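You operate a simulated robot arm through the tools that you are given. There is no shell and no other tool. Be economical: measure what you need, move in short steps, check, and stop when the job is done.

The job below is to be done with a simulated robot arm. You get a single attempt, and the scene is never put back.

Task
Press the white bush into the fitting with the red ring and stand it in the red tray.
Fine: by the arbor press; press table out again, lever up. Set down upright: what you pick out. Where these are worked on the way, their far stop is far enough and under half their travel is too little: press table.

The check looks at the end state, three seconds after you hand in, the way a careful person would. Anything else that was tipped, shoved, dropped, spilled or broken makes it a failure.

Robot
A 7-joint arm with a two-finger parallel gripper, fixed in place. Base frame: the origin is at the foot of the arm, x ahead of it, y to its left, z up; the work surface is at about z = 0.9. Lengths are in m, angles in degrees, forces in N, time in s.
With the tool pointing down near the work surface it reaches from about 0.3 to 0.68 m from the base axis. Its first joint turns from -66.0 to 66.0 degrees. Payload 1.57 kg.
The tool frame sits at the grasp point between the pads (the TCP): z along the fingers, y along the line on which they close. The tips reach 0.03 m beyond it. Largest opening 0.11 m; finger width 0.024, thickness 0.012; the body of the gripper, 0.048 by 0.112 m, starts 0.078 m behind the TCP.
Orientation is that of the tool frame in the base frame, as [roll, pitch, yaw] about the fixed x, y, z axes, in that order (R = Rz(yaw) Ry(pitch) Rx(roll)). With the fingers straight down and closing along the base's y, the tool's x points along the base's -x, its y along +y and its z along -z.

Tools
- The arm moves only by the tool send_rows. Its argument "targets" is a list of rows, each a list of 3 entries, a list of its own where there are three numbers: the shift along the base's x, y, z in m, then the turn, a rotation vector about the base's x, y, z in degrees, then the closure, from 0 (fully open) to 1 (shut). In form: [[[x, y, z], [ax, ay, az], hand], ...]. A call has 1 to 8 rows; each row is the pose to reach, as a shift and turn from the pose commanded when the call began. Each row takes 0.2 s and may step no farther than 0.05 m and 8.6 degrees from the row before; otherwise, or with a gripper value out of range, the whole call is refused. A pose out of reach is approached as far as the arm can. The call stops where the force on the tool passes 90 N (or 10 N more than at its start, if that is more) or the arm is blocked; 0.2 s more then pass. The fingers move at their own pace (about 0.108 m/s each) and stop on an object; they squeeze with about 31 N. The grip force told is the motor's: it shows also when the fingers shut on nothing. Time passes only in rows, and 0.2 s behind the last, so rows that repeat a pose let the fingers close. It gives the time, the measured TCP pose, the force on the tool (base axes), the opening and the grip force at its end, in the units of the frame above (readings bear some noise), with the torque about the TCP (base axes, N m) and any sound that the robot's microphone picked up.
- Cameras (640 x 400 px; columns grow to the right, rows downward): "scene" is fixed at [0.1476, -0.3766, 1.426]; the picture's right is [0.91, -0.41, 0.00], its down [-0.15, -0.32, -0.94] and it looks along [0.39, 0.85, -0.35] (base axes); focal length 249 px, centre (320, 200). "wrist" rides on the gripper at [0.07, 0.016, -0.141] in the tool frame; the picture's right is [-0.23, 0.97, 0.00], its down [-0.86, -0.20, -0.48] and it looks along [-0.47, -0.11, 0.88] (tool axes); focal length 222 px, centre (320, 200). There is no depth. A picture from a camera that has moved, and an enlarged one, comes with that camera's place and axes in the base frame and with its lens.
- get_image(camera): a new picture of that camera. It takes no simulated time.
- zoom(camera, box): a new picture of the part [left, top, right, bottom] of that camera's present view, enlarged. It takes no simulated time.
- sign_off(): hands the job in; it is judged then, once.

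Work in short steps. Places have to be worked out from the pictures, the camera data and where the tool is seen: move nearer, look again, correct. Check each grasp and each placing, and mend what went wrong. You have 120 turns and 68 pictures in all, those below and enlarged ones among them. Open the gripper and draw the arm clear of the work before you hand the job in, unless the task says otherwise; then end with one line.

The tools are called after "Emit:" as name(argument=value, ...) on one line, values as JSON. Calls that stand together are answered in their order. send_rows: Moves the arm, as the interface text tells. Its arguments: {"type":"object","properties":{"targets":{"type":"array"}},"required":["targets"]} The other tools are called the same way: get_image (camera) takes a picture; zoom (camera, box) takes an enlarged picture of a part of a camera's view; sign_off () hands the job in.

At the start:

```text
time_s: 0.0
tool_pos: [0.3387, 0.061, 1.3101]
tcp_rot: [-180.0, 0.0, -179.9]
wrist_force: [-0.3, 0.6, 0.2]
torque: [0.02, 0.03, -0.01]
grip_width: 0.1099
gripper_force: 0.0
```

scene: 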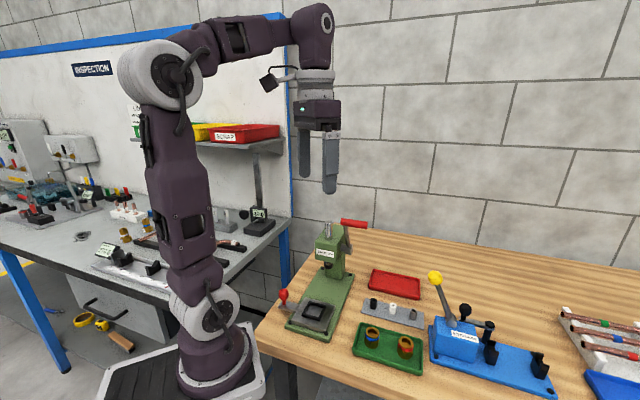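
wrist: 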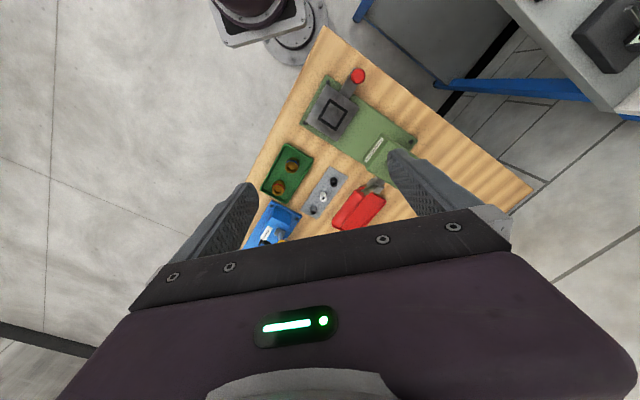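

I'll look closely at the press, the green tray with fittings, the bush stand and the red tray.

Emit:
zoom(camera="scene", box=[260, 200, 440, 380])

Emit:
zoom(camera="wrist", box=[240, 40, 440, 260])

Emit:
zoom(camera="scene", box=[345, 260, 445, 380])

```text
2.22 times, centred on (350, 290) of scene
camera zoom: at [0.1476, -0.3766, 1.426], right [0.91, -0.41, 0.0], down [-0.15, -0.32, -0.94], along [0.39, 0.85, -0.35], focal length 553 px, centre (253, 0)
```

zoom: 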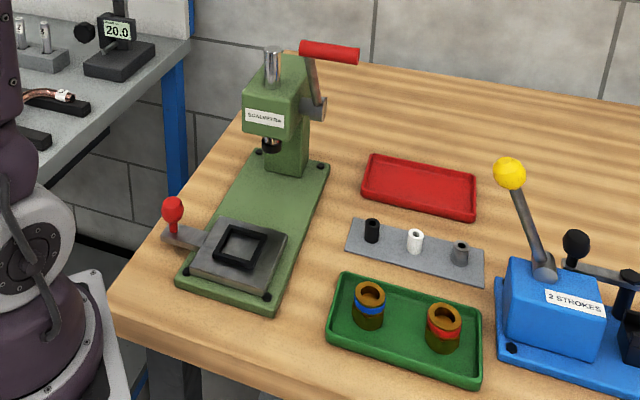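

```text
1.82 times, centred on (340, 150) of wrist
camera zoom: at [0.2677, 0.0771, 1.4524], right [0.23, 0.97, 0.0], down [0.86, -0.2, 0.48], along [0.47, -0.11, -0.88], focal length 404 px, centre (284, 291)
```

zoom: 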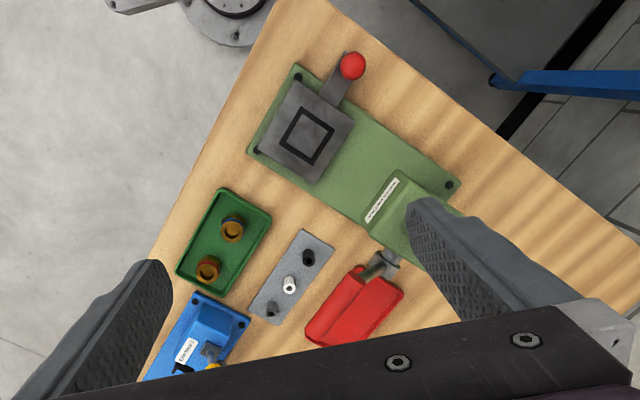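

```text
3.33 times, centred on (395, 320) of scene
camera zoom: at [0.1476, -0.3766, 1.426], right [0.91, -0.41, 0.0], down [-0.15, -0.32, -0.94], along [0.39, 0.85, -0.35], focal length 830 px, centre (70, -200)
```

zoom: 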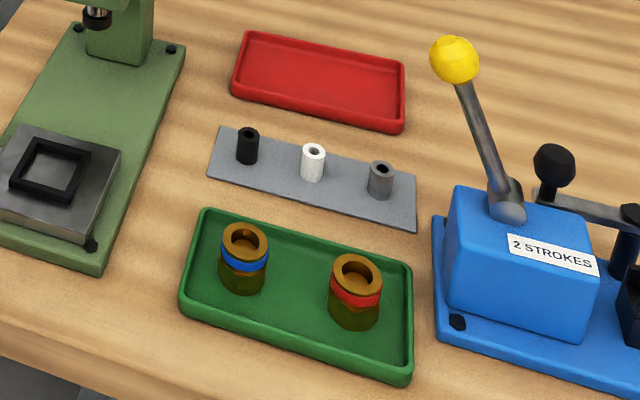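

The fitting with the red ring is near (0.482,-0.085), the white bush near (0.537,0.018) and the nest near (0.342,0.089). The press is turned about 45°. I'll move above the fitting with the tool turned +45° and look.

Emit:
send_rows(targets=[[[0.018, -0.018, -0.026], [0, 0, 5.6], 0], [[0.035, -0.036, -0.052], [0, 0, 11.2], 0], [[0.053, -0.055, -0.079], [0, 0, 16.9], 0], [[0.07, -0.073, -0.105], [0, 0, 22.5], 0], [[0.088, -0.091, -0.131], [0, 0, 28.1], 0.2], [[0.106, -0.11, -0.157], [0, 0, 33.7], 0.3], [[0.123, -0.128, -0.184], [0, 0, 39.4], 0.4], [[0.141, -0.146, -0.21], [0, 0, 45], 0.45]])

Emit:
get_image(camera="wrist")

Emit:
get_image(camera="scene")

```text
time_s: 1.8
tool_pos: [0.4802, -0.085, 1.099]
tcp_rot: [-180.0, 0.0, -134.9]
wrist_force: [0.3, 0.5, 0.6]
torque: [0.01, 0.0, -0.02]
grip_width: 0.0606
gripper_force: 0.1
```

```text
62 pictures are left
camera wrist: at [0.4186, -0.1215, 1.2413], right [-0.53, 0.85, 0.0], down [0.74, 0.47, 0.48], along [0.41, 0.25, -0.88], focal length 222 px, centre (320, 200)
```

wrist: 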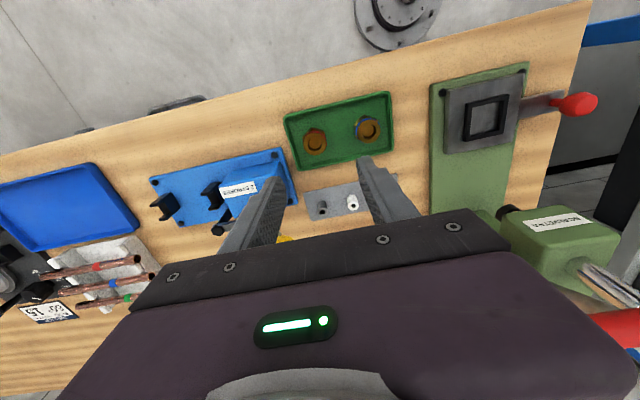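

```text
61 pictures are left
```

scene: 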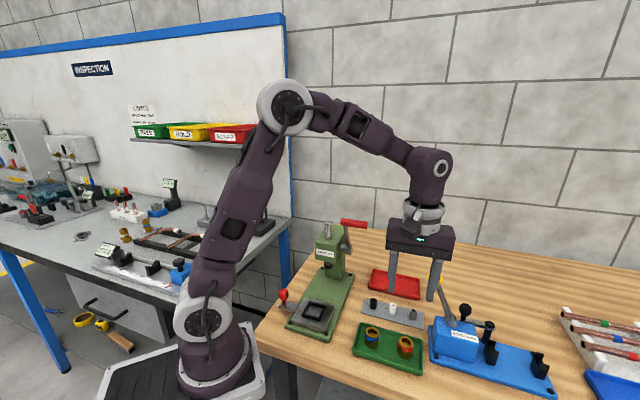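

Zooming the wrist view for precise localization of the fitting and nest.

Emit:
zoom(camera="wrist", box=[270, 80, 410, 220])

Emit:
zoom(camera="wrist", box=[420, 60, 640, 350])

```text
2.86 times, centred on (340, 150) of wrist
camera zoom: at [0.4186, -0.1215, 1.2413], right [-0.53, 0.85, 0.0], down [0.74, 0.47, 0.48], along [0.41, 0.25, -0.88], focal length 635 px, centre (263, 343)
```

zoom: 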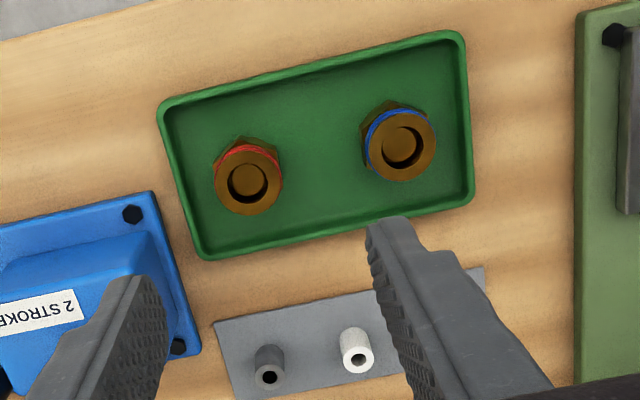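

```text
1.38 times, centred on (530, 205) of wrist
camera zoom: at [0.4186, -0.1215, 1.2413], right [-0.53, 0.85, 0.0], down [0.74, 0.47, 0.48], along [0.41, 0.25, -0.88], focal length 306 px, centre (30, 193)
```

zoom: 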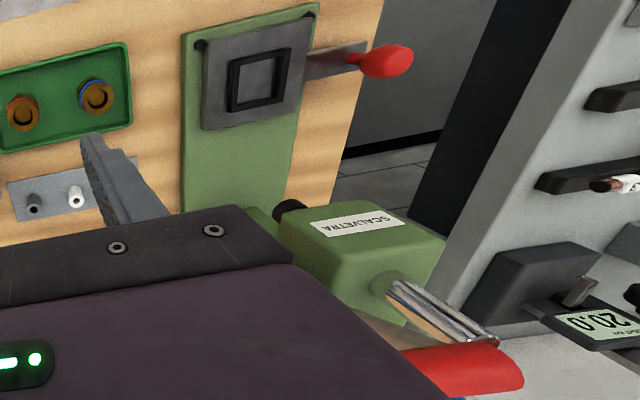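

The fitting's top is at about (0.487,-0.089). It has a hex base and a round top. I'll go down to just above it with a 0.05 opening and check.

Emit:
send_rows(targets=[[[0.007, -0.004, -0.04], [0, 0, 0], 0.52], [[0.007, -0.004, -0.08], [0, 0, 0], 0.54], [[0.007, -0.004, -0.105], [0, 0, 0], 0.54], [[0.007, -0.004, -0.115], [0, 0, 0], 0.54]])

Emit:
zoom(camera="scene", box=[345, 270, 465, 380])

Emit:
get_image(camera="wrist")

```text
time_s: 2.8
tool_pos: [0.4842, -0.0893, 0.9838]
tcp_rot: [180.0, 0.0, -135.0]
wrist_force: [-0.4, -0.2, 0.6]
torque: [-0.01, 0.04, 0.02]
grip_width: 0.0505
gripper_force: 0.1
```

```text
3.64 times, centred on (405, 325) of scene
camera zoom: at [0.1476, -0.3766, 1.426], right [0.91, -0.41, 0.0], down [-0.15, -0.32, -0.94], along [0.39, 0.85, -0.35], focal length 905 px, centre (11, -254)
```

zoom: 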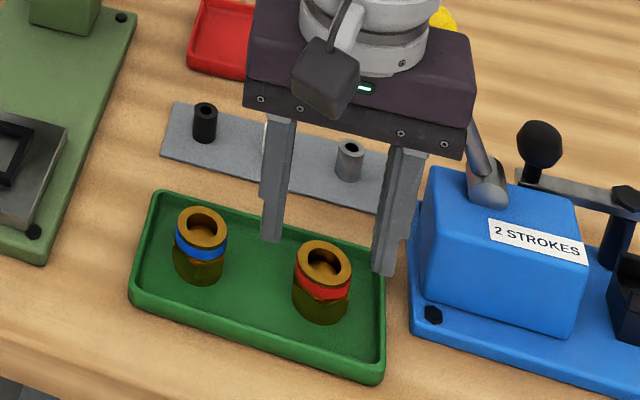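

```text
57 pictures are left
camera wrist: at [0.4241, -0.1262, 1.126], right [-0.53, 0.85, 0.0], down [0.75, 0.46, 0.48], along [0.41, 0.25, -0.88], focal length 222 px, centre (320, 200)
```

wrist: 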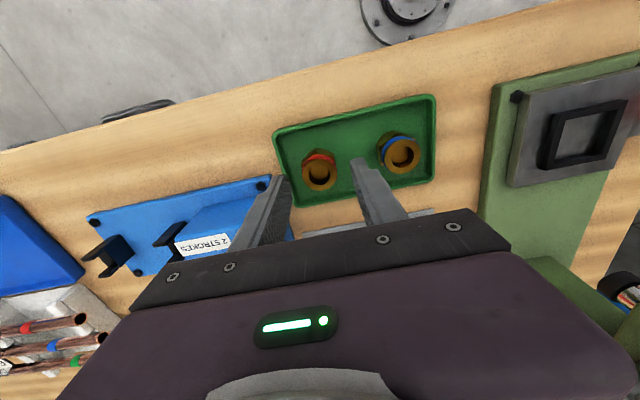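

Aligned within 1–2 mm. I'll go down so the tips are at about z=0.925 on the round part, close, and lift a little.

Emit:
send_rows(targets=[[[0, 0, -0.015], [0, 0, 0], 0.54], [[0, 0, -0.03], [0, 0, 0], 0.54], [[0, 0, -0.03], [0, 0, 0], 0.7], [[0, 0, -0.03], [0, 0, 0], 0.85], [[0, 0, -0.03], [0, 0, 0], 1], [[0, 0, -0.03], [0, 0, 0], 1]])

Emit:
zoom(camera="scene", box=[345, 270, 465, 380])

```text
time_s: 4.2
tool_pos: [0.484, -0.0876, 0.955]
tcp_rot: [-180.0, -0.1, -135.0]
wrist_force: [-0.3, -0.7, 0.2]
torque: [-0.03, -0.02, -0.03]
grip_width: 0.0312
gripper_force: 30.9
```

```text
3.64 times, centred on (405, 325) of scene
camera zoom: at [0.1476, -0.3766, 1.4259], right [0.91, -0.41, 0.0], down [-0.15, -0.32, -0.94], along [0.39, 0.85, -0.35], focal length 905 px, centre (11, -254)
```

zoom: 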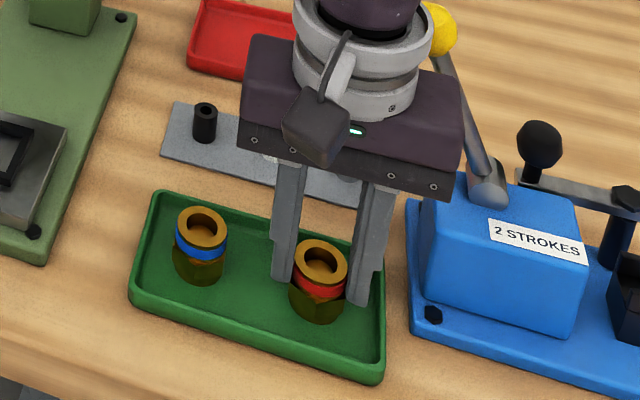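

Gripped at 31 mm. I'll lift and carry it above the nest, keeping high.

Emit:
send_rows(targets=[[[0, 0, 0.045], [0, 0, 0], 1], [[0, 0, 0.09], [0, 0, 0], 1], [[-0.028, 0.034, 0.09], [0, 0, 0], 1], [[-0.056, 0.069, 0.09], [0, 0, 0], 1], [[-0.085, 0.104, 0.09], [0, 0, 0], 1], [[-0.113, 0.139, 0.09], [0, 0, 0], 1], [[-0.142, 0.175, 0.09], [0, 0, 0], 1], [[-0.142, 0.175, 0.08], [0, 0, 0], 1]])

Emit:
zoom(camera="scene", box=[260, 210, 400, 350])

Emit:
get_image(camera="wrist")

```text
time_s: 6.0
tool_pos: [0.3415, 0.0858, 1.0347]
tcp_rot: [180.0, 0.0, -135.0]
wrist_force: [-0.4, -1.1, -1.8]
torque: [-0.01, -0.05, -0.01]
grip_width: 0.0314
gripper_force: 30.9
```

```text
2.86 times, centred on (330, 280) of scene
camera zoom: at [0.1476, -0.3766, 1.426], right [0.91, -0.41, 0.0], down [-0.15, -0.32, -0.94], along [0.39, 0.85, -0.35], focal length 711 px, centre (291, -29)
```

zoom: 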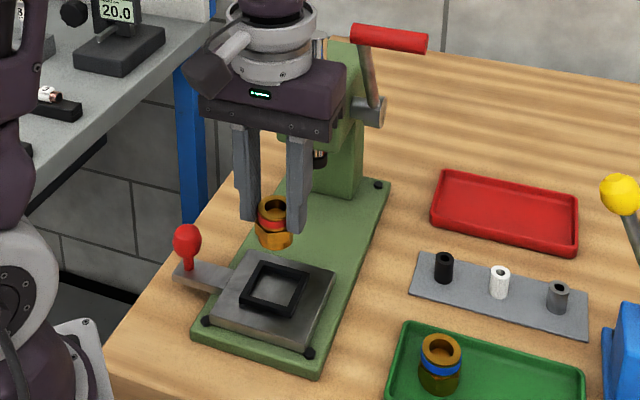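

```text
54 pictures are left
camera wrist: at [0.2806, 0.0492, 1.1766], right [-0.53, 0.85, 0.0], down [0.75, 0.46, 0.48], along [0.41, 0.25, -0.88], focal length 222 px, centre (320, 200)
```

wrist: 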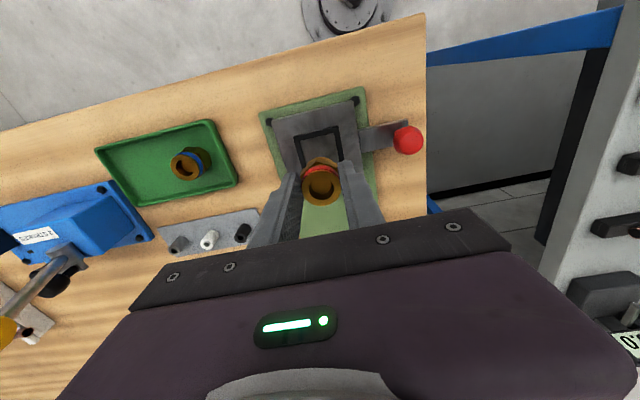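

Emit:
zoom(camera="wrist", box=[260, 80, 400, 220])

Emit:
zoom(camera="scene", box=[290, 250, 350, 340])

```text
2.86 times, centred on (330, 150) of wrist
camera zoom: at [0.2806, 0.0492, 1.1766], right [-0.53, 0.85, 0.0], down [0.75, 0.46, 0.48], along [0.41, 0.25, -0.88], focal length 635 px, centre (291, 343)
```

zoom: 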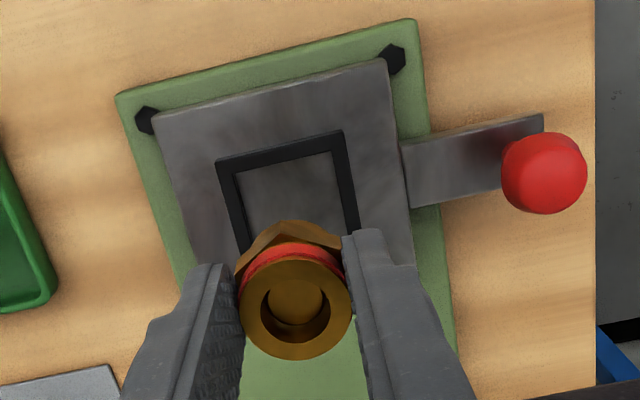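

```text
4.44 times, centred on (320, 295) of scene
camera zoom: at [0.1476, -0.3766, 1.426], right [0.91, -0.41, 0.0], down [-0.15, -0.32, -0.94], along [0.39, 0.85, -0.35], focal length 1106 px, centre (320, -222)
```

zoom: 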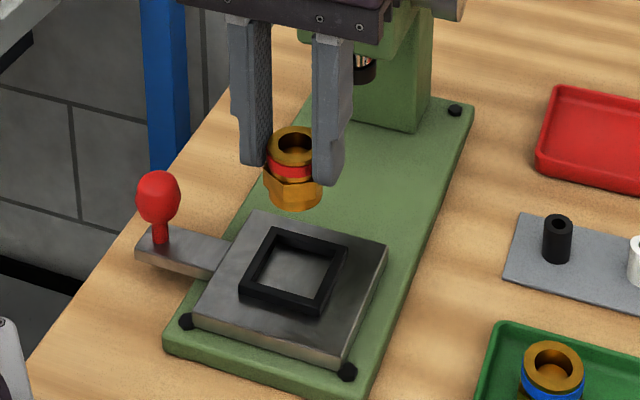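

Nest centre estimate is (0.3423,0.087), and the fitting centre is within about 1 mm of that. I'll lower to just above the frame and look closely.

Emit:
send_rows(targets=[[[0, 0, -0.02], [0, 0, 0], 1], [[0.0, 0.0, -0.038], [0, 0, 0], 1], [[0.0, 0.0, -0.042], [0, 0, 0], 1]])

Emit:
zoom(camera="scene", box=[290, 260, 350, 330])

Emit:
zoom(camera="wrist", box=[270, 90, 370, 190])

```text
time_s: 6.8
tool_pos: [0.3428, 0.0865, 0.993]
tcp_rot: [179.9, -0.1, -134.9]
wrist_force: [0.6, -0.3, -1.2]
torque: [-0.02, 0.01, 0.02]
grip_width: 0.031
gripper_force: 31.2
```

```text
5.71 times, centred on (320, 295) of scene
camera zoom: at [0.1476, -0.3766, 1.426], right [0.91, -0.41, 0.0], down [-0.15, -0.32, -0.94], along [0.39, 0.85, -0.35], focal length 1422 px, centre (320, -343)
```

zoom: 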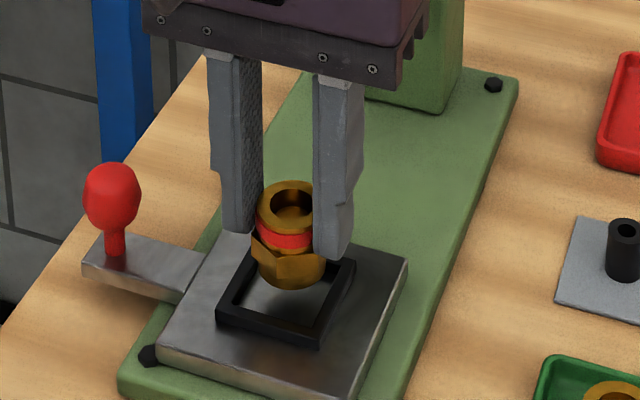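

```text
4.00 times, centred on (320, 140) of wrist
camera zoom: at [0.2818, 0.0488, 1.135], right [-0.53, 0.85, 0.0], down [0.75, 0.46, 0.48], along [0.41, 0.25, -0.88], focal length 888 px, centre (320, 440)
```

zoom: 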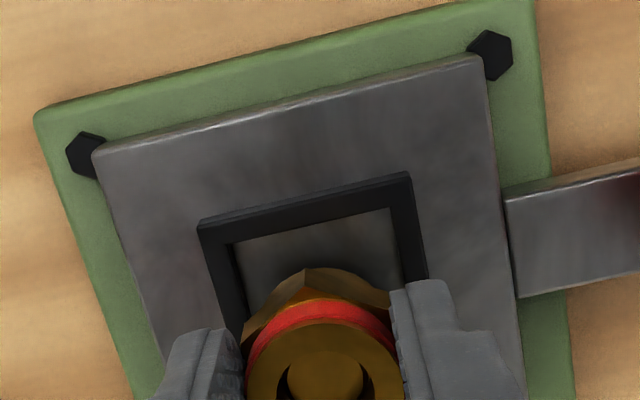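

Centred to about 1 mm (nest about (0.343,0.0875), fitting at (0.3427,0.0865)). I'll lower gently in small steps.

Emit:
send_rows(targets=[[[0.0, 0.001, -0.004], [0, 0, 0], 1], [[0.0, 0.001, -0.008], [0, 0, 0], 1], [[0.0, 0.001, -0.012], [0, 0, 0], 1], [[0.0, 0.001, -0.014], [0, 0, 0], 1]])

Emit:
zoom(camera="scene", box=[290, 260, 350, 330])

```text
time_s: 7.8
tool_pos: [0.3434, 0.088, 0.9797]
tcp_rot: [180.0, 0.2, -135.1]
wrist_force: [-2.2, 1.1, 19.1]
torque: [0.38, -0.17, 0.02]
grip_width: 0.0312
gripper_force: 30.9
```

```text
5.71 times, centred on (320, 295) of scene
camera zoom: at [0.1473, -0.3766, 1.426], right [0.91, -0.41, 0.0], down [-0.15, -0.32, -0.94], along [0.39, 0.85, -0.35], focal length 1422 px, centre (320, -343)
```

zoom: 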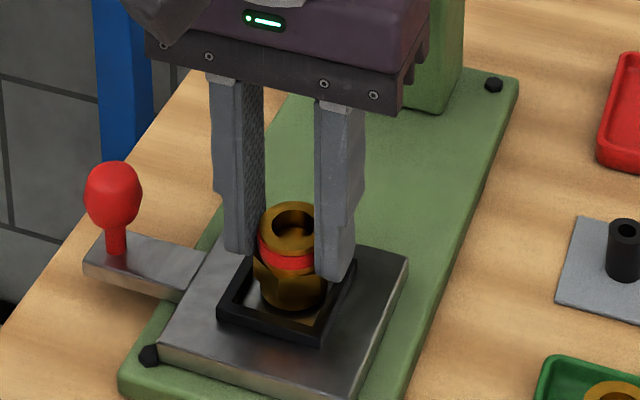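

19 N at TCP z=0.980, and the torque puts the contact at the rear (+y) side, so the hex is riding on the rear wall of the frame. I'll lift, shift about 3 mm toward the front and try again.

Emit:
send_rows(targets=[[[0.0, 0.0, 0.006], [0, 0, 0], 1], [[-0.0015, -0.003, 0.004], [0, 0, 0], 1], [[-0.0015, -0.003, 0], [0, 0, 0], 1], [[-0.0015, -0.003, -0.003], [0, 0, 0], 1]])

Emit:
zoom(camera="scene", box=[295, 270, 345, 320])

```text
time_s: 8.8
tool_pos: [0.3428, 0.0841, 0.9763]
tcp_rot: [-179.8, 0.1, -135.1]
wrist_force: [-1.6, 0.7, 23.7]
torque: [0.11, 0.15, 0.05]
grip_width: 0.0311
gripper_force: 30.7
```

```text
8.00 times, centred on (320, 295) of scene
camera zoom: at [0.1473, -0.3767, 1.426], right [0.91, -0.41, 0.0], down [-0.15, -0.32, -0.94], along [0.39, 0.85, -0.35], focal length 1991 px, centre (320, -560)
```

zoom: 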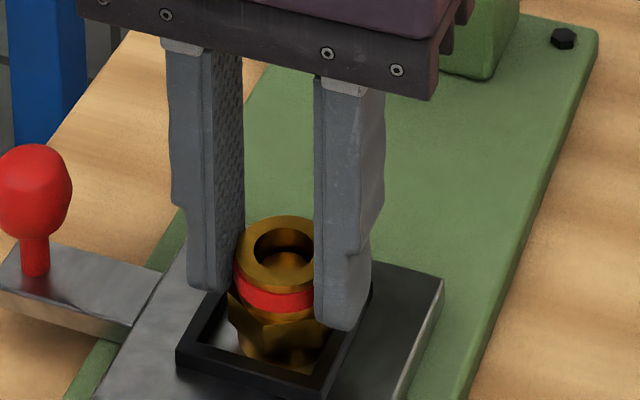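

Emit:
zoom(camera="scene", box=[302, 292, 332, 322])

Emit:
zoom(camera="wrist", box=[270, 90, 370, 190])

```text
13.33 times, centred on (317, 307) of scene
camera zoom: at [0.1473, -0.3767, 1.426], right [0.91, -0.41, 0.0], down [-0.15, -0.32, -0.94], along [0.39, 0.85, -0.35], focal length 3319 px, centre (360, -1227)
```

zoom: 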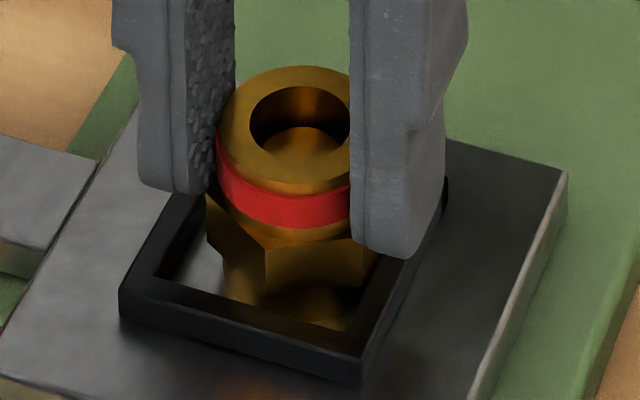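

```text
4.00 times, centred on (320, 140) of wrist
camera zoom: at [0.2815, 0.0463, 1.1185], right [-0.53, 0.85, 0.0], down [0.74, 0.46, 0.48], along [0.41, 0.25, -0.88], focal length 888 px, centre (320, 440)
```

zoom: 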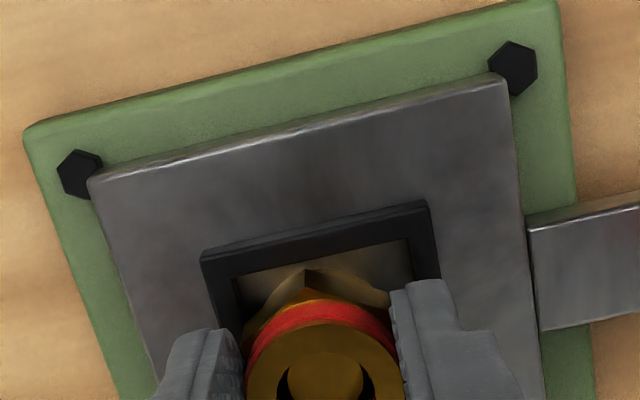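

The contact is now left of centre and only 3 mm lower, while the frame is about 8 mm tall, so it may still be riding on the left wall. I'll lift slightly, shift 2 mm right (+x,−y) and lower again.

Emit:
send_rows(targets=[[[0.0, 0.0, 0.005], [0, 0, 0], 1], [[0.0015, -0.0015, 0.004], [0, 0, 0], 1], [[0.0015, -0.0015, 0], [0, 0, 0], 1], [[0.0015, -0.0015, -0.002], [0, 0, 0], 1]])

Emit:
zoom(camera="scene", box=[302, 287, 332, 322])

```text
time_s: 9.8
tool_pos: [0.343, 0.0826, 0.9749]
tcp_rot: [-180.0, 0.1, -134.9]
wrist_force: [-20.4, 22.7, 13.8]
torque: [0.86, 0.6, 0.17]
grip_width: 0.0313
gripper_force: 31.4
```

```text
11.43 times, centred on (317, 304) of scene
camera zoom: at [0.1469, -0.376, 1.4262], right [0.91, -0.41, 0.0], down [-0.15, -0.32, -0.94], along [0.39, 0.85, -0.35], focal length 2844 px, centre (354, -994)
```

zoom: 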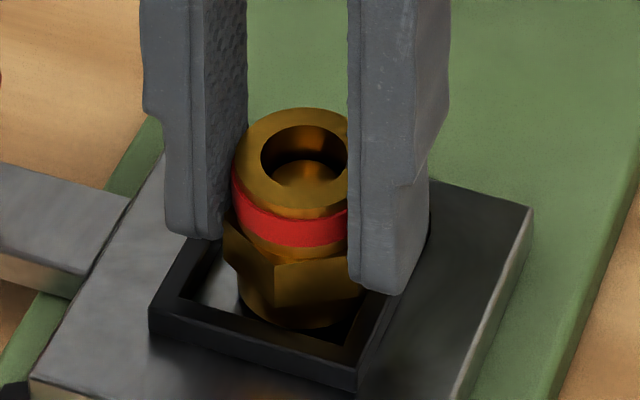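

The lateral force shows the fitting is now inside the frame, pushing on its right wall. I'll back off about 1.2 mm left and press down slightly.

Emit:
send_rows(targets=[[[-0.0012, 0.0012, 0.001], [0, 0, 0], 1], [[-0.0012, 0.0012, -0.001], [0, 0, 0], 1], [[-0.0012, 0.0012, -0.003], [0, 0, 0], 1]])

Emit:
zoom(camera="scene", box=[302, 287, 332, 322])

```text
time_s: 10.6
tool_pos: [0.3426, 0.0835, 0.9703]
tcp_rot: [-179.9, 0.1, -135.0]
wrist_force: [-9.9, 10.8, 26.6]
torque: [0.2, -0.07, 0.07]
grip_width: 0.0314
gripper_force: 31.0
```

```text
11.43 times, centred on (317, 304) of scene
camera zoom: at [0.1471, -0.3764, 1.4261], right [0.91, -0.41, 0.0], down [-0.15, -0.32, -0.94], along [0.39, 0.85, -0.35], focal length 2844 px, centre (354, -994)
```

zoom: 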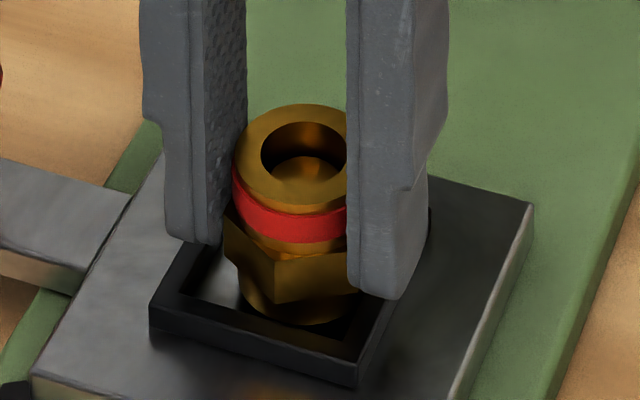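

z dropped to 0.970 with a mostly vertical, centred contact, so it looks seated. I'll relax the force, then open gently.

Emit:
send_rows(targets=[[[-0.0006, 0.0006, 0.002], [0, 0, 0], 1], [[-0.0006, 0.0006, 0.002], [0, 0, 0], 1]])

Emit:
send_rows(targets=[[[0, 0, 0], [0, 0, 0], 0.65], [[0, 0, 0], [0, 0, 0], 0.55], [[0, 0, 0], [0, 0, 0], 0.5], [[0, 0, 0.03], [0, 0, 0], 0.5], [[0, 0, 0.06], [0, 0, 0], 0.5]])

Emit:
zoom(camera="scene", box=[295, 270, 345, 320])

Emit:
zoom(camera="wrist", box=[260, 80, 400, 220])

```text
time_s: 11.2
tool_pos: [0.3421, 0.084, 0.972]
tcp_rot: [-180.0, -0.1, -135.0]
wrist_force: [0.5, 1.3, -1.5]
torque: [-0.02, 0.01, 0.02]
grip_width: 0.0312
gripper_force: 30.7
```

```text
time_s: 12.4
tool_pos: [0.3422, 0.0829, 1.0337]
tcp_rot: [179.9, 0.1, -135.0]
wrist_force: [0.3, 0.4, -0.5]
torque: [0.01, 0.01, 0.0]
grip_width: 0.0548
gripper_force: 0.0
```

```text
8.00 times, centred on (320, 295) of scene
camera zoom: at [0.1476, -0.3766, 1.426], right [0.91, -0.41, 0.0], down [-0.15, -0.32, -0.94], along [0.39, 0.85, -0.35], focal length 1991 px, centre (320, -560)
```

zoom: 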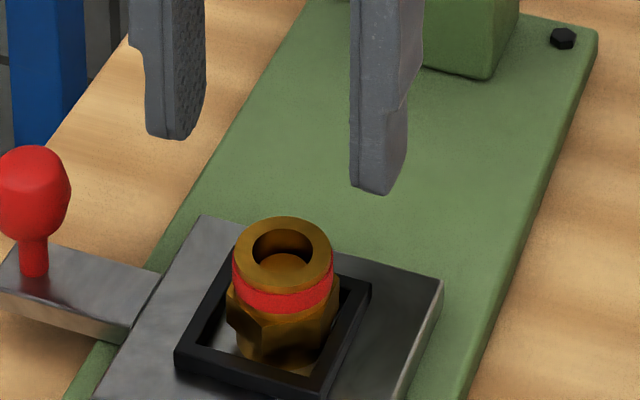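

```text
2.86 times, centred on (330, 150) of wrist
camera zoom: at [0.2813, 0.0462, 1.1754], right [-0.53, 0.85, 0.0], down [0.75, 0.46, 0.48], along [0.41, 0.25, -0.88], focal length 635 px, centre (291, 343)
```

zoom: 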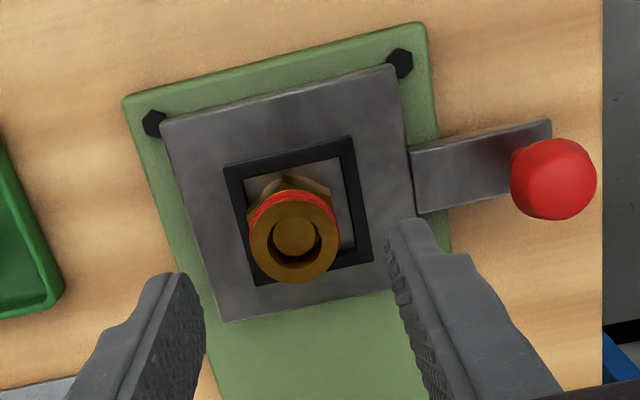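

The fitting stands upright in the nest, but it's about 3–4 mm off centre toward +x. I'll re-grasp it, centring the fingers, and slide it to the nest centre.

Emit:
send_rows(targets=[[[0.0033, 0.0052, 0], [0, 0, 0], 0.5], [[0.0033, 0.0052, -0.03], [0, 0, 0], 0.5], [[0.0033, 0.0052, -0.058], [0, 0, 0], 0.5], [[0.0033, 0.0052, -0.058], [0, 0, 0], 0.65], [[0.0033, 0.0052, -0.058], [0, 0, 0], 0.8], [[0.0033, 0.0052, -0.058], [0, 0, 0], 1]])

Emit:
zoom(camera="wrist", box=[260, 90, 380, 200])

```text
time_s: 13.8
tool_pos: [0.3458, 0.0899, 0.9741]
tcp_rot: [179.9, 0.1, -135.0]
wrist_force: [0.6, 0.6, -0.9]
torque: [0.03, 0.01, 0.0]
grip_width: 0.0308
gripper_force: 31.3
```

```text
3.64 times, centred on (320, 145) of wrist
camera zoom: at [0.2856, 0.0522, 1.1173], right [-0.53, 0.85, 0.0], down [0.75, 0.46, 0.48], along [0.41, 0.25, -0.88], focal length 808 px, centre (320, 400)
```

zoom: 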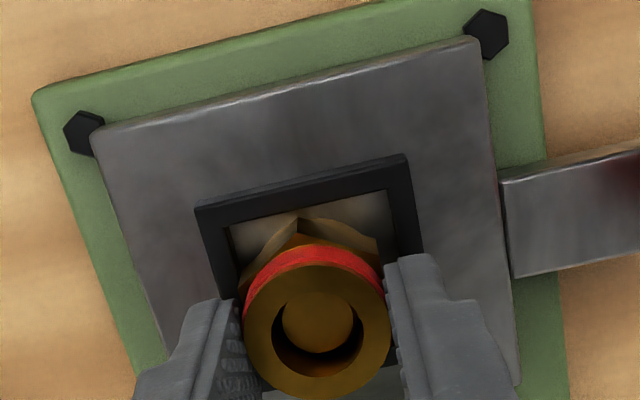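

Fitting in hand at about (0.3455,0.089), nest centre about (0.343,0.088). I'll slide it by (−0.0025,−0.001) and release.

Emit:
send_rows(targets=[[[-0.0012, -0.0005, 0.0], [0, 0, 0], 1], [[-0.0025, -0.0012, 0.0], [0, 0, 0], 1], [[-0.0025, -0.0012, -0.001], [0, 0, 0], 1]])

Emit:
send_rows(targets=[[[0, 0, 0.001], [0, 0, 0], 0.7], [[0, 0, 0.001], [0, 0, 0], 0.6], [[0, 0, 0.001], [0, 0, 0], 0.5], [[0, 0, 0.04], [0, 0, 0], 0.5], [[0, 0, 0.08], [0, 0, 0], 0.5]])

Emit:
zoom(camera="wrist", box=[260, 80, 400, 220])

Emit:
zoom(camera="scene", box=[295, 270, 345, 320])

```text
time_s: 14.6
tool_pos: [0.345, 0.0888, 0.9734]
tcp_rot: [-179.9, 0.2, -135.0]
wrist_force: [4.2, 3.2, 20.0]
torque: [0.04, 0.14, -0.08]
grip_width: 0.0315
gripper_force: 31.1
```

```text
time_s: 15.8
tool_pos: [0.3431, 0.0889, 1.0525]
tcp_rot: [-180.0, 0.0, -135.0]
wrist_force: [0.2, -0.4, 0.5]
torque: [-0.03, 0.01, 0.0]
grip_width: 0.055
gripper_force: 0.1
```

```text
2.86 times, centred on (330, 150) of wrist
camera zoom: at [0.2822, 0.0505, 1.1952], right [-0.53, 0.85, 0.0], down [0.75, 0.46, 0.48], along [0.41, 0.25, -0.88], focal length 635 px, centre (291, 343)
```

zoom: 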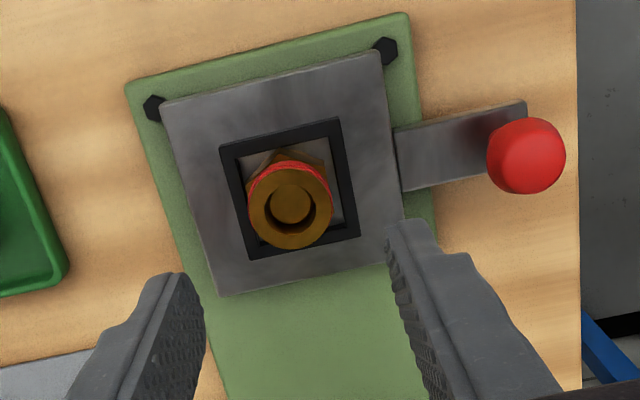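

```text
8.00 times, centred on (320, 295) of scene
camera zoom: at [0.1476, -0.3766, 1.426], right [0.91, -0.41, 0.0], down [-0.15, -0.32, -0.94], along [0.39, 0.85, -0.35], focal length 1991 px, centre (320, -560)
```

zoom: 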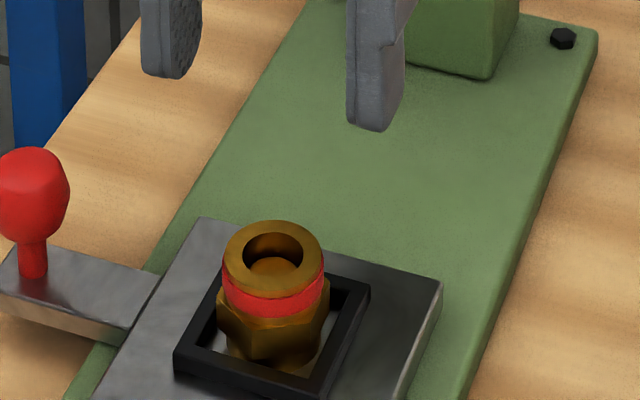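

The fitting is now centred in the nest. Next is the white bush. The lever handle sticks out near (0.43–0.47, 0.06–0.10, about 1.16), so I'll go round it on the −y side and hover over the bush.

Emit:
send_rows(targets=[[[0.02, -0.045, 0.0], [0, 0, 0], 0.5], [[0.04, -0.09, 0.0], [0, 0, 0], 0.5], [[0.085, -0.11, 0.0], [0, 0, 0], 0.55], [[0.13, -0.11, 0.0], [0, 0, 0], 0.6], [[0.165, -0.09, 0.0], [0, 0, 0], 0.68], [[0.196, -0.073, -0.01], [0, 0, 0], 0.68], [[0.196, -0.073, -0.04], [0, 0, 0], 0.68]])

Emit:
zoom(camera="wrist", box=[260, 90, 400, 210])

Emit:
zoom(camera="scene", box=[335, 230, 455, 350])

```text
time_s: 17.4
tool_pos: [0.5396, 0.0143, 1.0145]
tcp_rot: [-179.9, 0.0, -135.0]
wrist_force: [-0.1, -1.1, -0.5]
torque: [-0.02, -0.02, 0.0]
grip_width: 0.0353
gripper_force: 0.1
```

```text
3.33 times, centred on (330, 150) of wrist
camera zoom: at [0.4784, -0.0229, 1.1561], right [-0.53, 0.85, 0.0], down [0.75, 0.46, 0.48], along [0.41, 0.25, -0.88], focal length 740 px, centre (287, 367)
```

zoom: 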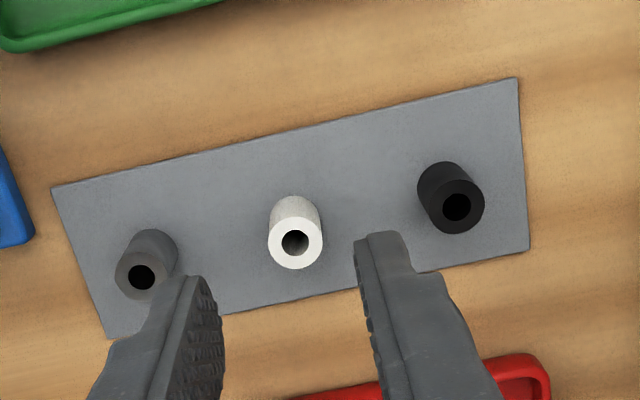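

```text
3.33 times, centred on (395, 290) of scene
camera zoom: at [0.1476, -0.3766, 1.426], right [0.91, -0.41, 0.0], down [-0.15, -0.32, -0.94], along [0.39, 0.85, -0.35], focal length 830 px, centre (70, -100)
```

zoom: 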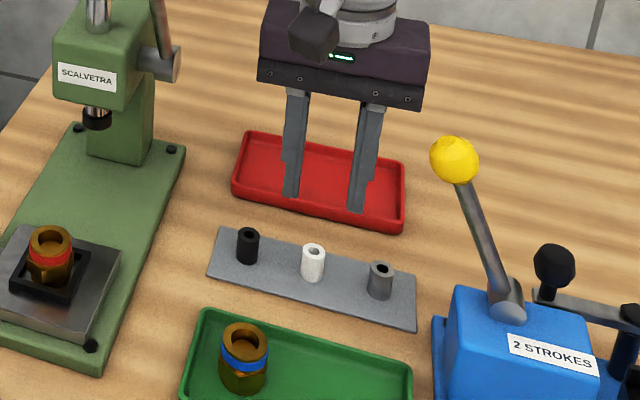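

Both views agree on the bush top at (0.5428,0.0195,0.93) with a diameter of about 17 mm. I'll align, go down to TCP 0.948 and grip its upper half.

Emit:
send_rows(targets=[[[0.0032, 0.0052, 0], [0, 0, 0], 0.68], [[0.0032, 0.0052, -0.03], [0, 0, 0], 0.68], [[0.0032, 0.0052, -0.055], [0, 0, 0], 0.68], [[0.0032, 0.0052, -0.066], [0, 0, 0], 0.68]])

Emit:
zoom(camera="scene", box=[355, 270, 435, 350])

```text
time_s: 18.4
tool_pos: [0.5419, 0.0208, 0.9499]
tcp_rot: [180.0, 0.1, -135.0]
wrist_force: [-0.5, 0.2, 1.1]
torque: [-0.08, -0.04, 0.0]
grip_width: 0.035
gripper_force: 0.1
```

```text
5.00 times, centred on (395, 310) of scene
camera zoom: at [0.1476, -0.3766, 1.426], right [0.91, -0.41, 0.0], down [-0.15, -0.32, -0.94], along [0.39, 0.85, -0.35], focal length 1244 px, centre (-55, -350)
```

zoom: 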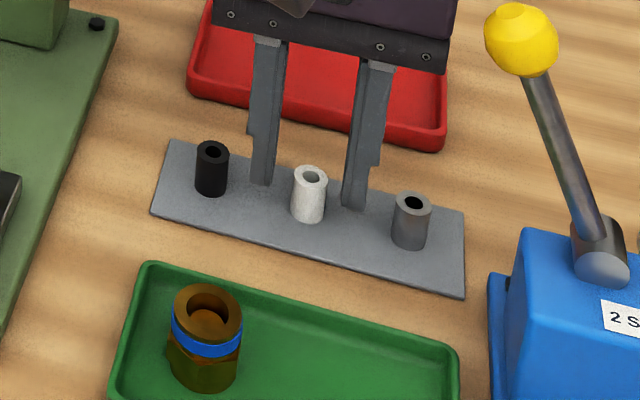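

Tip projections bracket the bush. Closing.

Emit:
send_rows(targets=[[[0, 0, 0], [0, 0, 0], 0.8], [[0, 0, 0], [0, 0, 0], 0.9], [[0, 0, 0], [0, 0, 0], 1], [[0, 0, 0], [0, 0, 0], 1]])

Emit:
zoom(camera="scene", box=[355, 270, 435, 350])

```text
time_s: 19.4
tool_pos: [0.5423, 0.0209, 0.9487]
tcp_rot: [180.0, 0.1, -135.0]
wrist_force: [1.3, -0.2, 0.6]
torque: [-0.06, -0.03, -0.02]
grip_width: 0.0111
gripper_force: 28.4
```

```text
5.00 times, centred on (395, 310) of scene
camera zoom: at [0.1476, -0.3766, 1.426], right [0.91, -0.41, 0.0], down [-0.15, -0.32, -0.94], along [0.39, 0.85, -0.35], focal length 1244 px, centre (-55, -350)
```

zoom: 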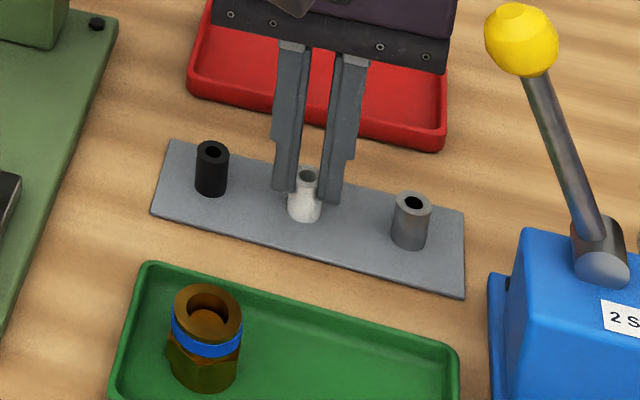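

The width reads 11 mm and the bush looks pinched, so it must be soft. I'll open at once and see whether it springs back.

Emit:
send_rows(targets=[[[0, 0, 0], [0, 0, 0], 0.8], [[0, 0, 0], [0, 0, 0], 0.68], [[0, 0, 0], [0, 0, 0], 0.68]])

Emit:
zoom(camera="scene", box=[375, 280, 415, 330])

```text
time_s: 20.2
tool_pos: [0.542, 0.021, 0.9496]
tcp_rot: [180.0, 0.0, -135.0]
wrist_force: [-0.2, 0.5, 0.2]
torque: [-0.03, -0.01, 0.03]
grip_width: 0.0354
gripper_force: 0.1
```

```text
8.00 times, centred on (395, 305) of scene
camera zoom: at [0.1476, -0.3766, 1.426], right [0.91, -0.41, 0.0], down [-0.15, -0.32, -0.94], along [0.39, 0.85, -0.35], focal length 1991 px, centre (-280, -640)
```

zoom: 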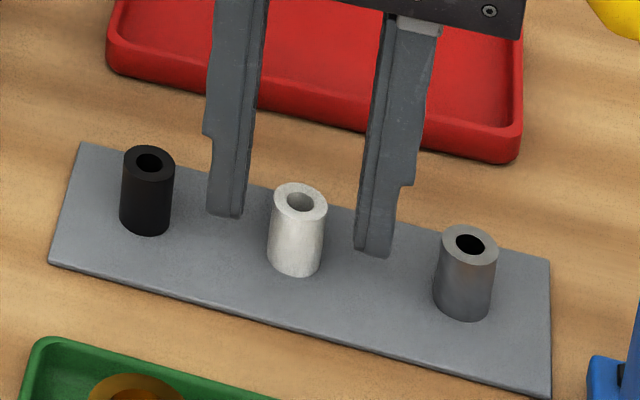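

It sprang back fully. I'll regrip lightly with position-limited closure of about 15.5 mm.

Emit:
send_rows(targets=[[[0, 0, 0], [0, 0, 0], 0.8], [[0, 0, 0], [0, 0, 0], 0.85], [[0, 0, 0], [0, 0, 0], 0.86], [[0, 0, 0], [0, 0, 0], 0.86]])

Emit:
zoom(camera="scene", box=[375, 280, 415, 330])

```text
time_s: 21.2
tool_pos: [0.5417, 0.0204, 0.9482]
tcp_rot: [-179.9, 0.0, -135.0]
wrist_force: [-0.5, 0.2, -0.3]
torque: [-0.02, 0.0, 0.0]
grip_width: 0.0164
gripper_force: 0.5
```

```text
8.00 times, centred on (395, 305) of scene
camera zoom: at [0.1476, -0.3766, 1.426], right [0.91, -0.41, 0.0], down [-0.15, -0.32, -0.94], along [0.39, 0.85, -0.35], focal length 1991 px, centre (-280, -640)
```

zoom: 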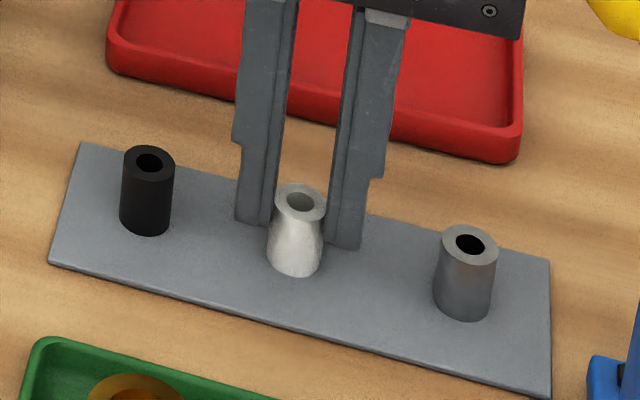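

Contact at 16.4 mm but with very little force. I'll tighten a little (0.88) and lift 3 cm to test.

Emit:
send_rows(targets=[[[0, 0, 0], [0, 0, 0], 0.88], [[0, 0, 0], [0, 0, 0], 0.88], [[0, 0, 0.01], [0, 0, 0], 0.88], [[0, 0, 0.03], [0, 0, 0], 0.88], [[0, 0, 0.06], [0, 0, 0], 0.88], [[0, 0, 0.1], [0, 0, 0], 0.88]])

Emit:
zoom(camera="scene", box=[355, 230, 435, 330])

```text
time_s: 22.6
tool_pos: [0.5415, 0.0212, 1.0479]
tcp_rot: [-180.0, 0.0, -135.0]
wrist_force: [0.3, 0.2, -0.5]
torque: [-0.02, 0.01, 0.02]
grip_width: 0.0155
gripper_force: 6.4
```

```text
4.00 times, centred on (395, 280) of scene
camera zoom: at [0.1476, -0.3766, 1.426], right [0.91, -0.41, 0.0], down [-0.15, -0.32, -0.94], along [0.39, 0.85, -0.35], focal length 996 px, centre (20, -120)
```

zoom: 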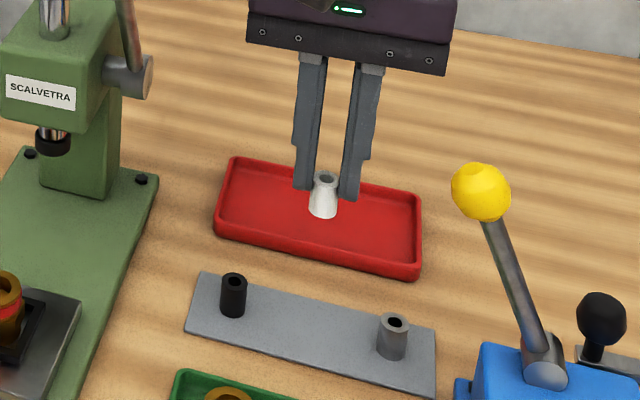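

Bush held at 6 N. I'll carry it back round to above the fitting.

Emit:
send_rows(targets=[[[-0.03, -0.02, 0.0], [0, 0, 0], 0.88], [[-0.07, -0.035, 0.0], [0, 0, 0], 0.88], [[-0.115, -0.035, 0.0], [0, 0, 0], 0.88], [[-0.155, -0.015, 0.0], [0, 0, 0], 0.88], [[-0.178, 0.027, 0.0], [0, 0, 0], 0.88], [[-0.199, 0.066, 0], [0, 0, 0], 0.88], [[-0.199, 0.066, -0.03], [0, 0, 0], 0.88], [[-0.199, 0.066, -0.03], [0, 0, 0], 0.88]])

Emit:
zoom(camera="scene", box=[295, 260, 345, 320])

Emit:
zoom(camera="wrist", box=[270, 90, 370, 190])

```text
time_s: 24.4
tool_pos: [0.3425, 0.0833, 1.0177]
tcp_rot: [-180.0, 0.1, -135.0]
wrist_force: [-0.6, 1.1, 0.1]
torque: [0.0, -0.03, -0.01]
grip_width: 0.0148
gripper_force: 1.2
```

```text
6.67 times, centred on (320, 290) of scene
camera zoom: at [0.1476, -0.3766, 1.426], right [0.91, -0.41, 0.0], down [-0.15, -0.32, -0.94], along [0.39, 0.85, -0.35], focal length 1659 px, centre (320, -400)
```

zoom: 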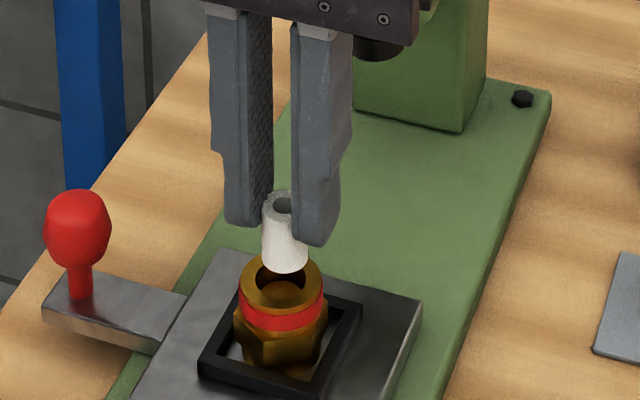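

```text
4.00 times, centred on (320, 140) of wrist
camera zoom: at [0.2814, 0.0471, 1.1603], right [-0.53, 0.85, 0.0], down [0.75, 0.46, 0.48], along [0.41, 0.25, -0.88], focal length 888 px, centre (320, 440)
```

zoom: 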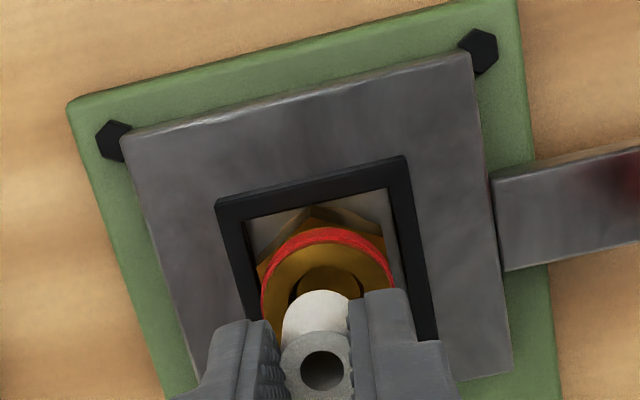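

Bush and fitting are within 1–2 mm. I'll correct by (−0.0013,+0.0008), go down to just above the rim and recheck.

Emit:
send_rows(targets=[[[-0.0013, 0.0008, 0], [0, 0, 0], 0.885], [[-0.0013, 0.0008, -0.006], [0, 0, 0], 0.885], [[-0.0013, 0.0008, -0.012], [0, 0, 0], 0.885]])

Emit:
zoom(camera="scene", box=[300, 272, 330, 312])

Emit:
zoom(camera="wrist", box=[285, 120, 355, 190])

```text
time_s: 25.2
tool_pos: [0.3428, 0.0855, 1.0072]
tcp_rot: [179.9, -0.1, -135.0]
wrist_force: [0.0, 0.1, -0.3]
torque: [-0.01, 0.02, -0.01]
grip_width: 0.0143
gripper_force: 1.1
```

```text
10.00 times, centred on (315, 292) of scene
camera zoom: at [0.1476, -0.3766, 1.426], right [0.91, -0.41, 0.0], down [-0.15, -0.32, -0.94], along [0.39, 0.85, -0.35], focal length 2489 px, centre (370, -720)
```

zoom: 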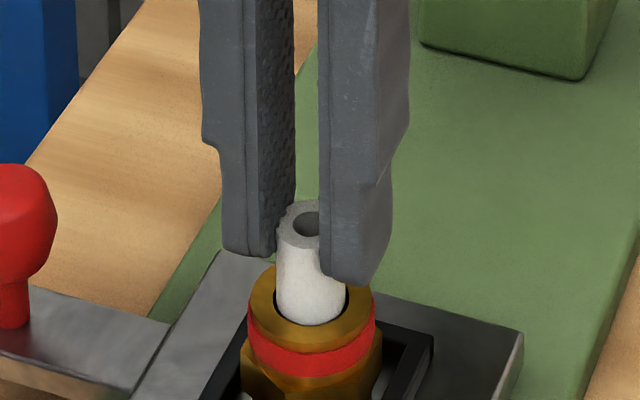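

```text
5.71 times, centred on (320, 155) of wrist
camera zoom: at [0.2802, 0.0486, 1.1485], right [-0.53, 0.85, 0.0], down [0.75, 0.46, 0.48], along [0.41, 0.25, -0.88], focal length 1269 px, centre (320, 457)
```

zoom: 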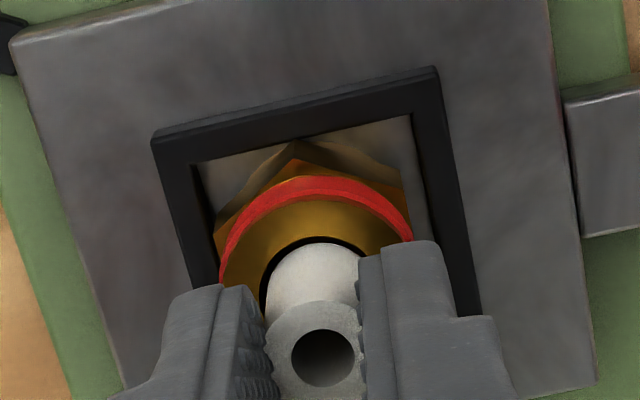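

Well aligned over the hole. I'll lower in small steps to see where resistance begins.

Emit:
send_rows(targets=[[[0, 0, -0.004], [0, 0, 0], 0.885], [[0, 0, -0.008], [0, 0, 0], 0.885], [[0, 0, -0.011], [0, 0, 0], 0.885]])

Emit:
zoom(camera="scene", box=[300, 272, 330, 312])

```text
time_s: 26.0
tool_pos: [0.3412, 0.0878, 0.9948]
tcp_rot: [-180.0, 0.0, -135.0]
wrist_force: [0.3, 0.0, 0.3]
torque: [-0.02, -0.06, 0.0]
grip_width: 0.015
gripper_force: 1.4
```

```text
10.00 times, centred on (315, 292) of scene
camera zoom: at [0.1476, -0.3766, 1.4259], right [0.91, -0.41, 0.0], down [-0.15, -0.32, -0.94], along [0.39, 0.85, -0.35], focal length 2489 px, centre (370, -720)
```

zoom: 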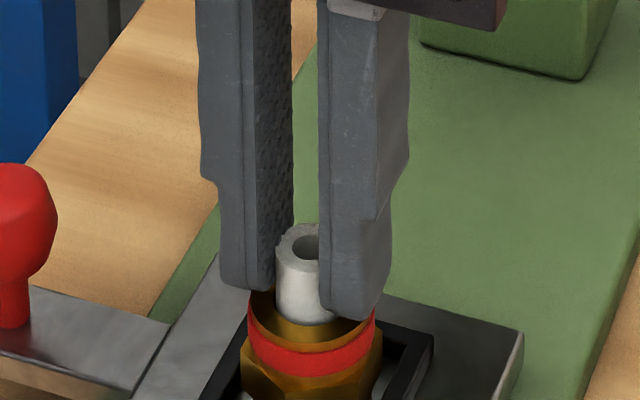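

The bush is entering the bore (about 6 mm in, no force). I'll continue 5 mm more; the fingertips stay just above the rim.

Emit:
send_rows(targets=[[[0, 0, -0.003], [0, 0, 0], 0.885], [[0, 0, -0.005], [0, 0, 0], 0.885], [[0, 0, -0.005], [0, 0, 0], 0.885]])

Emit:
zoom(camera="scene", box=[300, 272, 330, 312])

```text
time_s: 26.8
tool_pos: [0.3416, 0.0864, 0.9907]
tcp_rot: [180.0, 0.1, -135.0]
wrist_force: [-5.7, 3.8, 30.5]
torque: [0.08, 0.18, 0.05]
grip_width: 0.0142
gripper_force: 29.8
```

```text
10.00 times, centred on (315, 292) of scene
camera zoom: at [0.1471, -0.3766, 1.426], right [0.91, -0.41, 0.0], down [-0.15, -0.32, -0.94], along [0.39, 0.85, -0.35], focal length 2489 px, centre (370, -720)
```

zoom: 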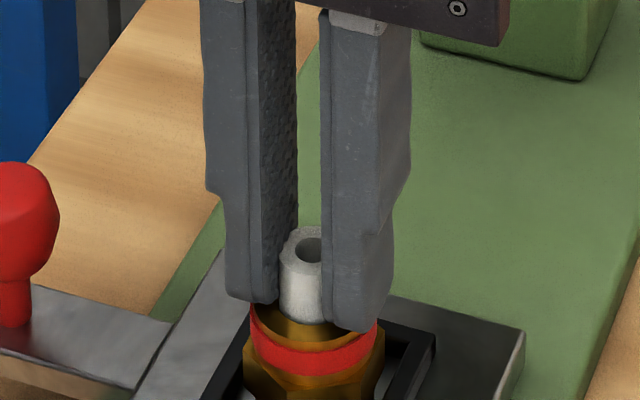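

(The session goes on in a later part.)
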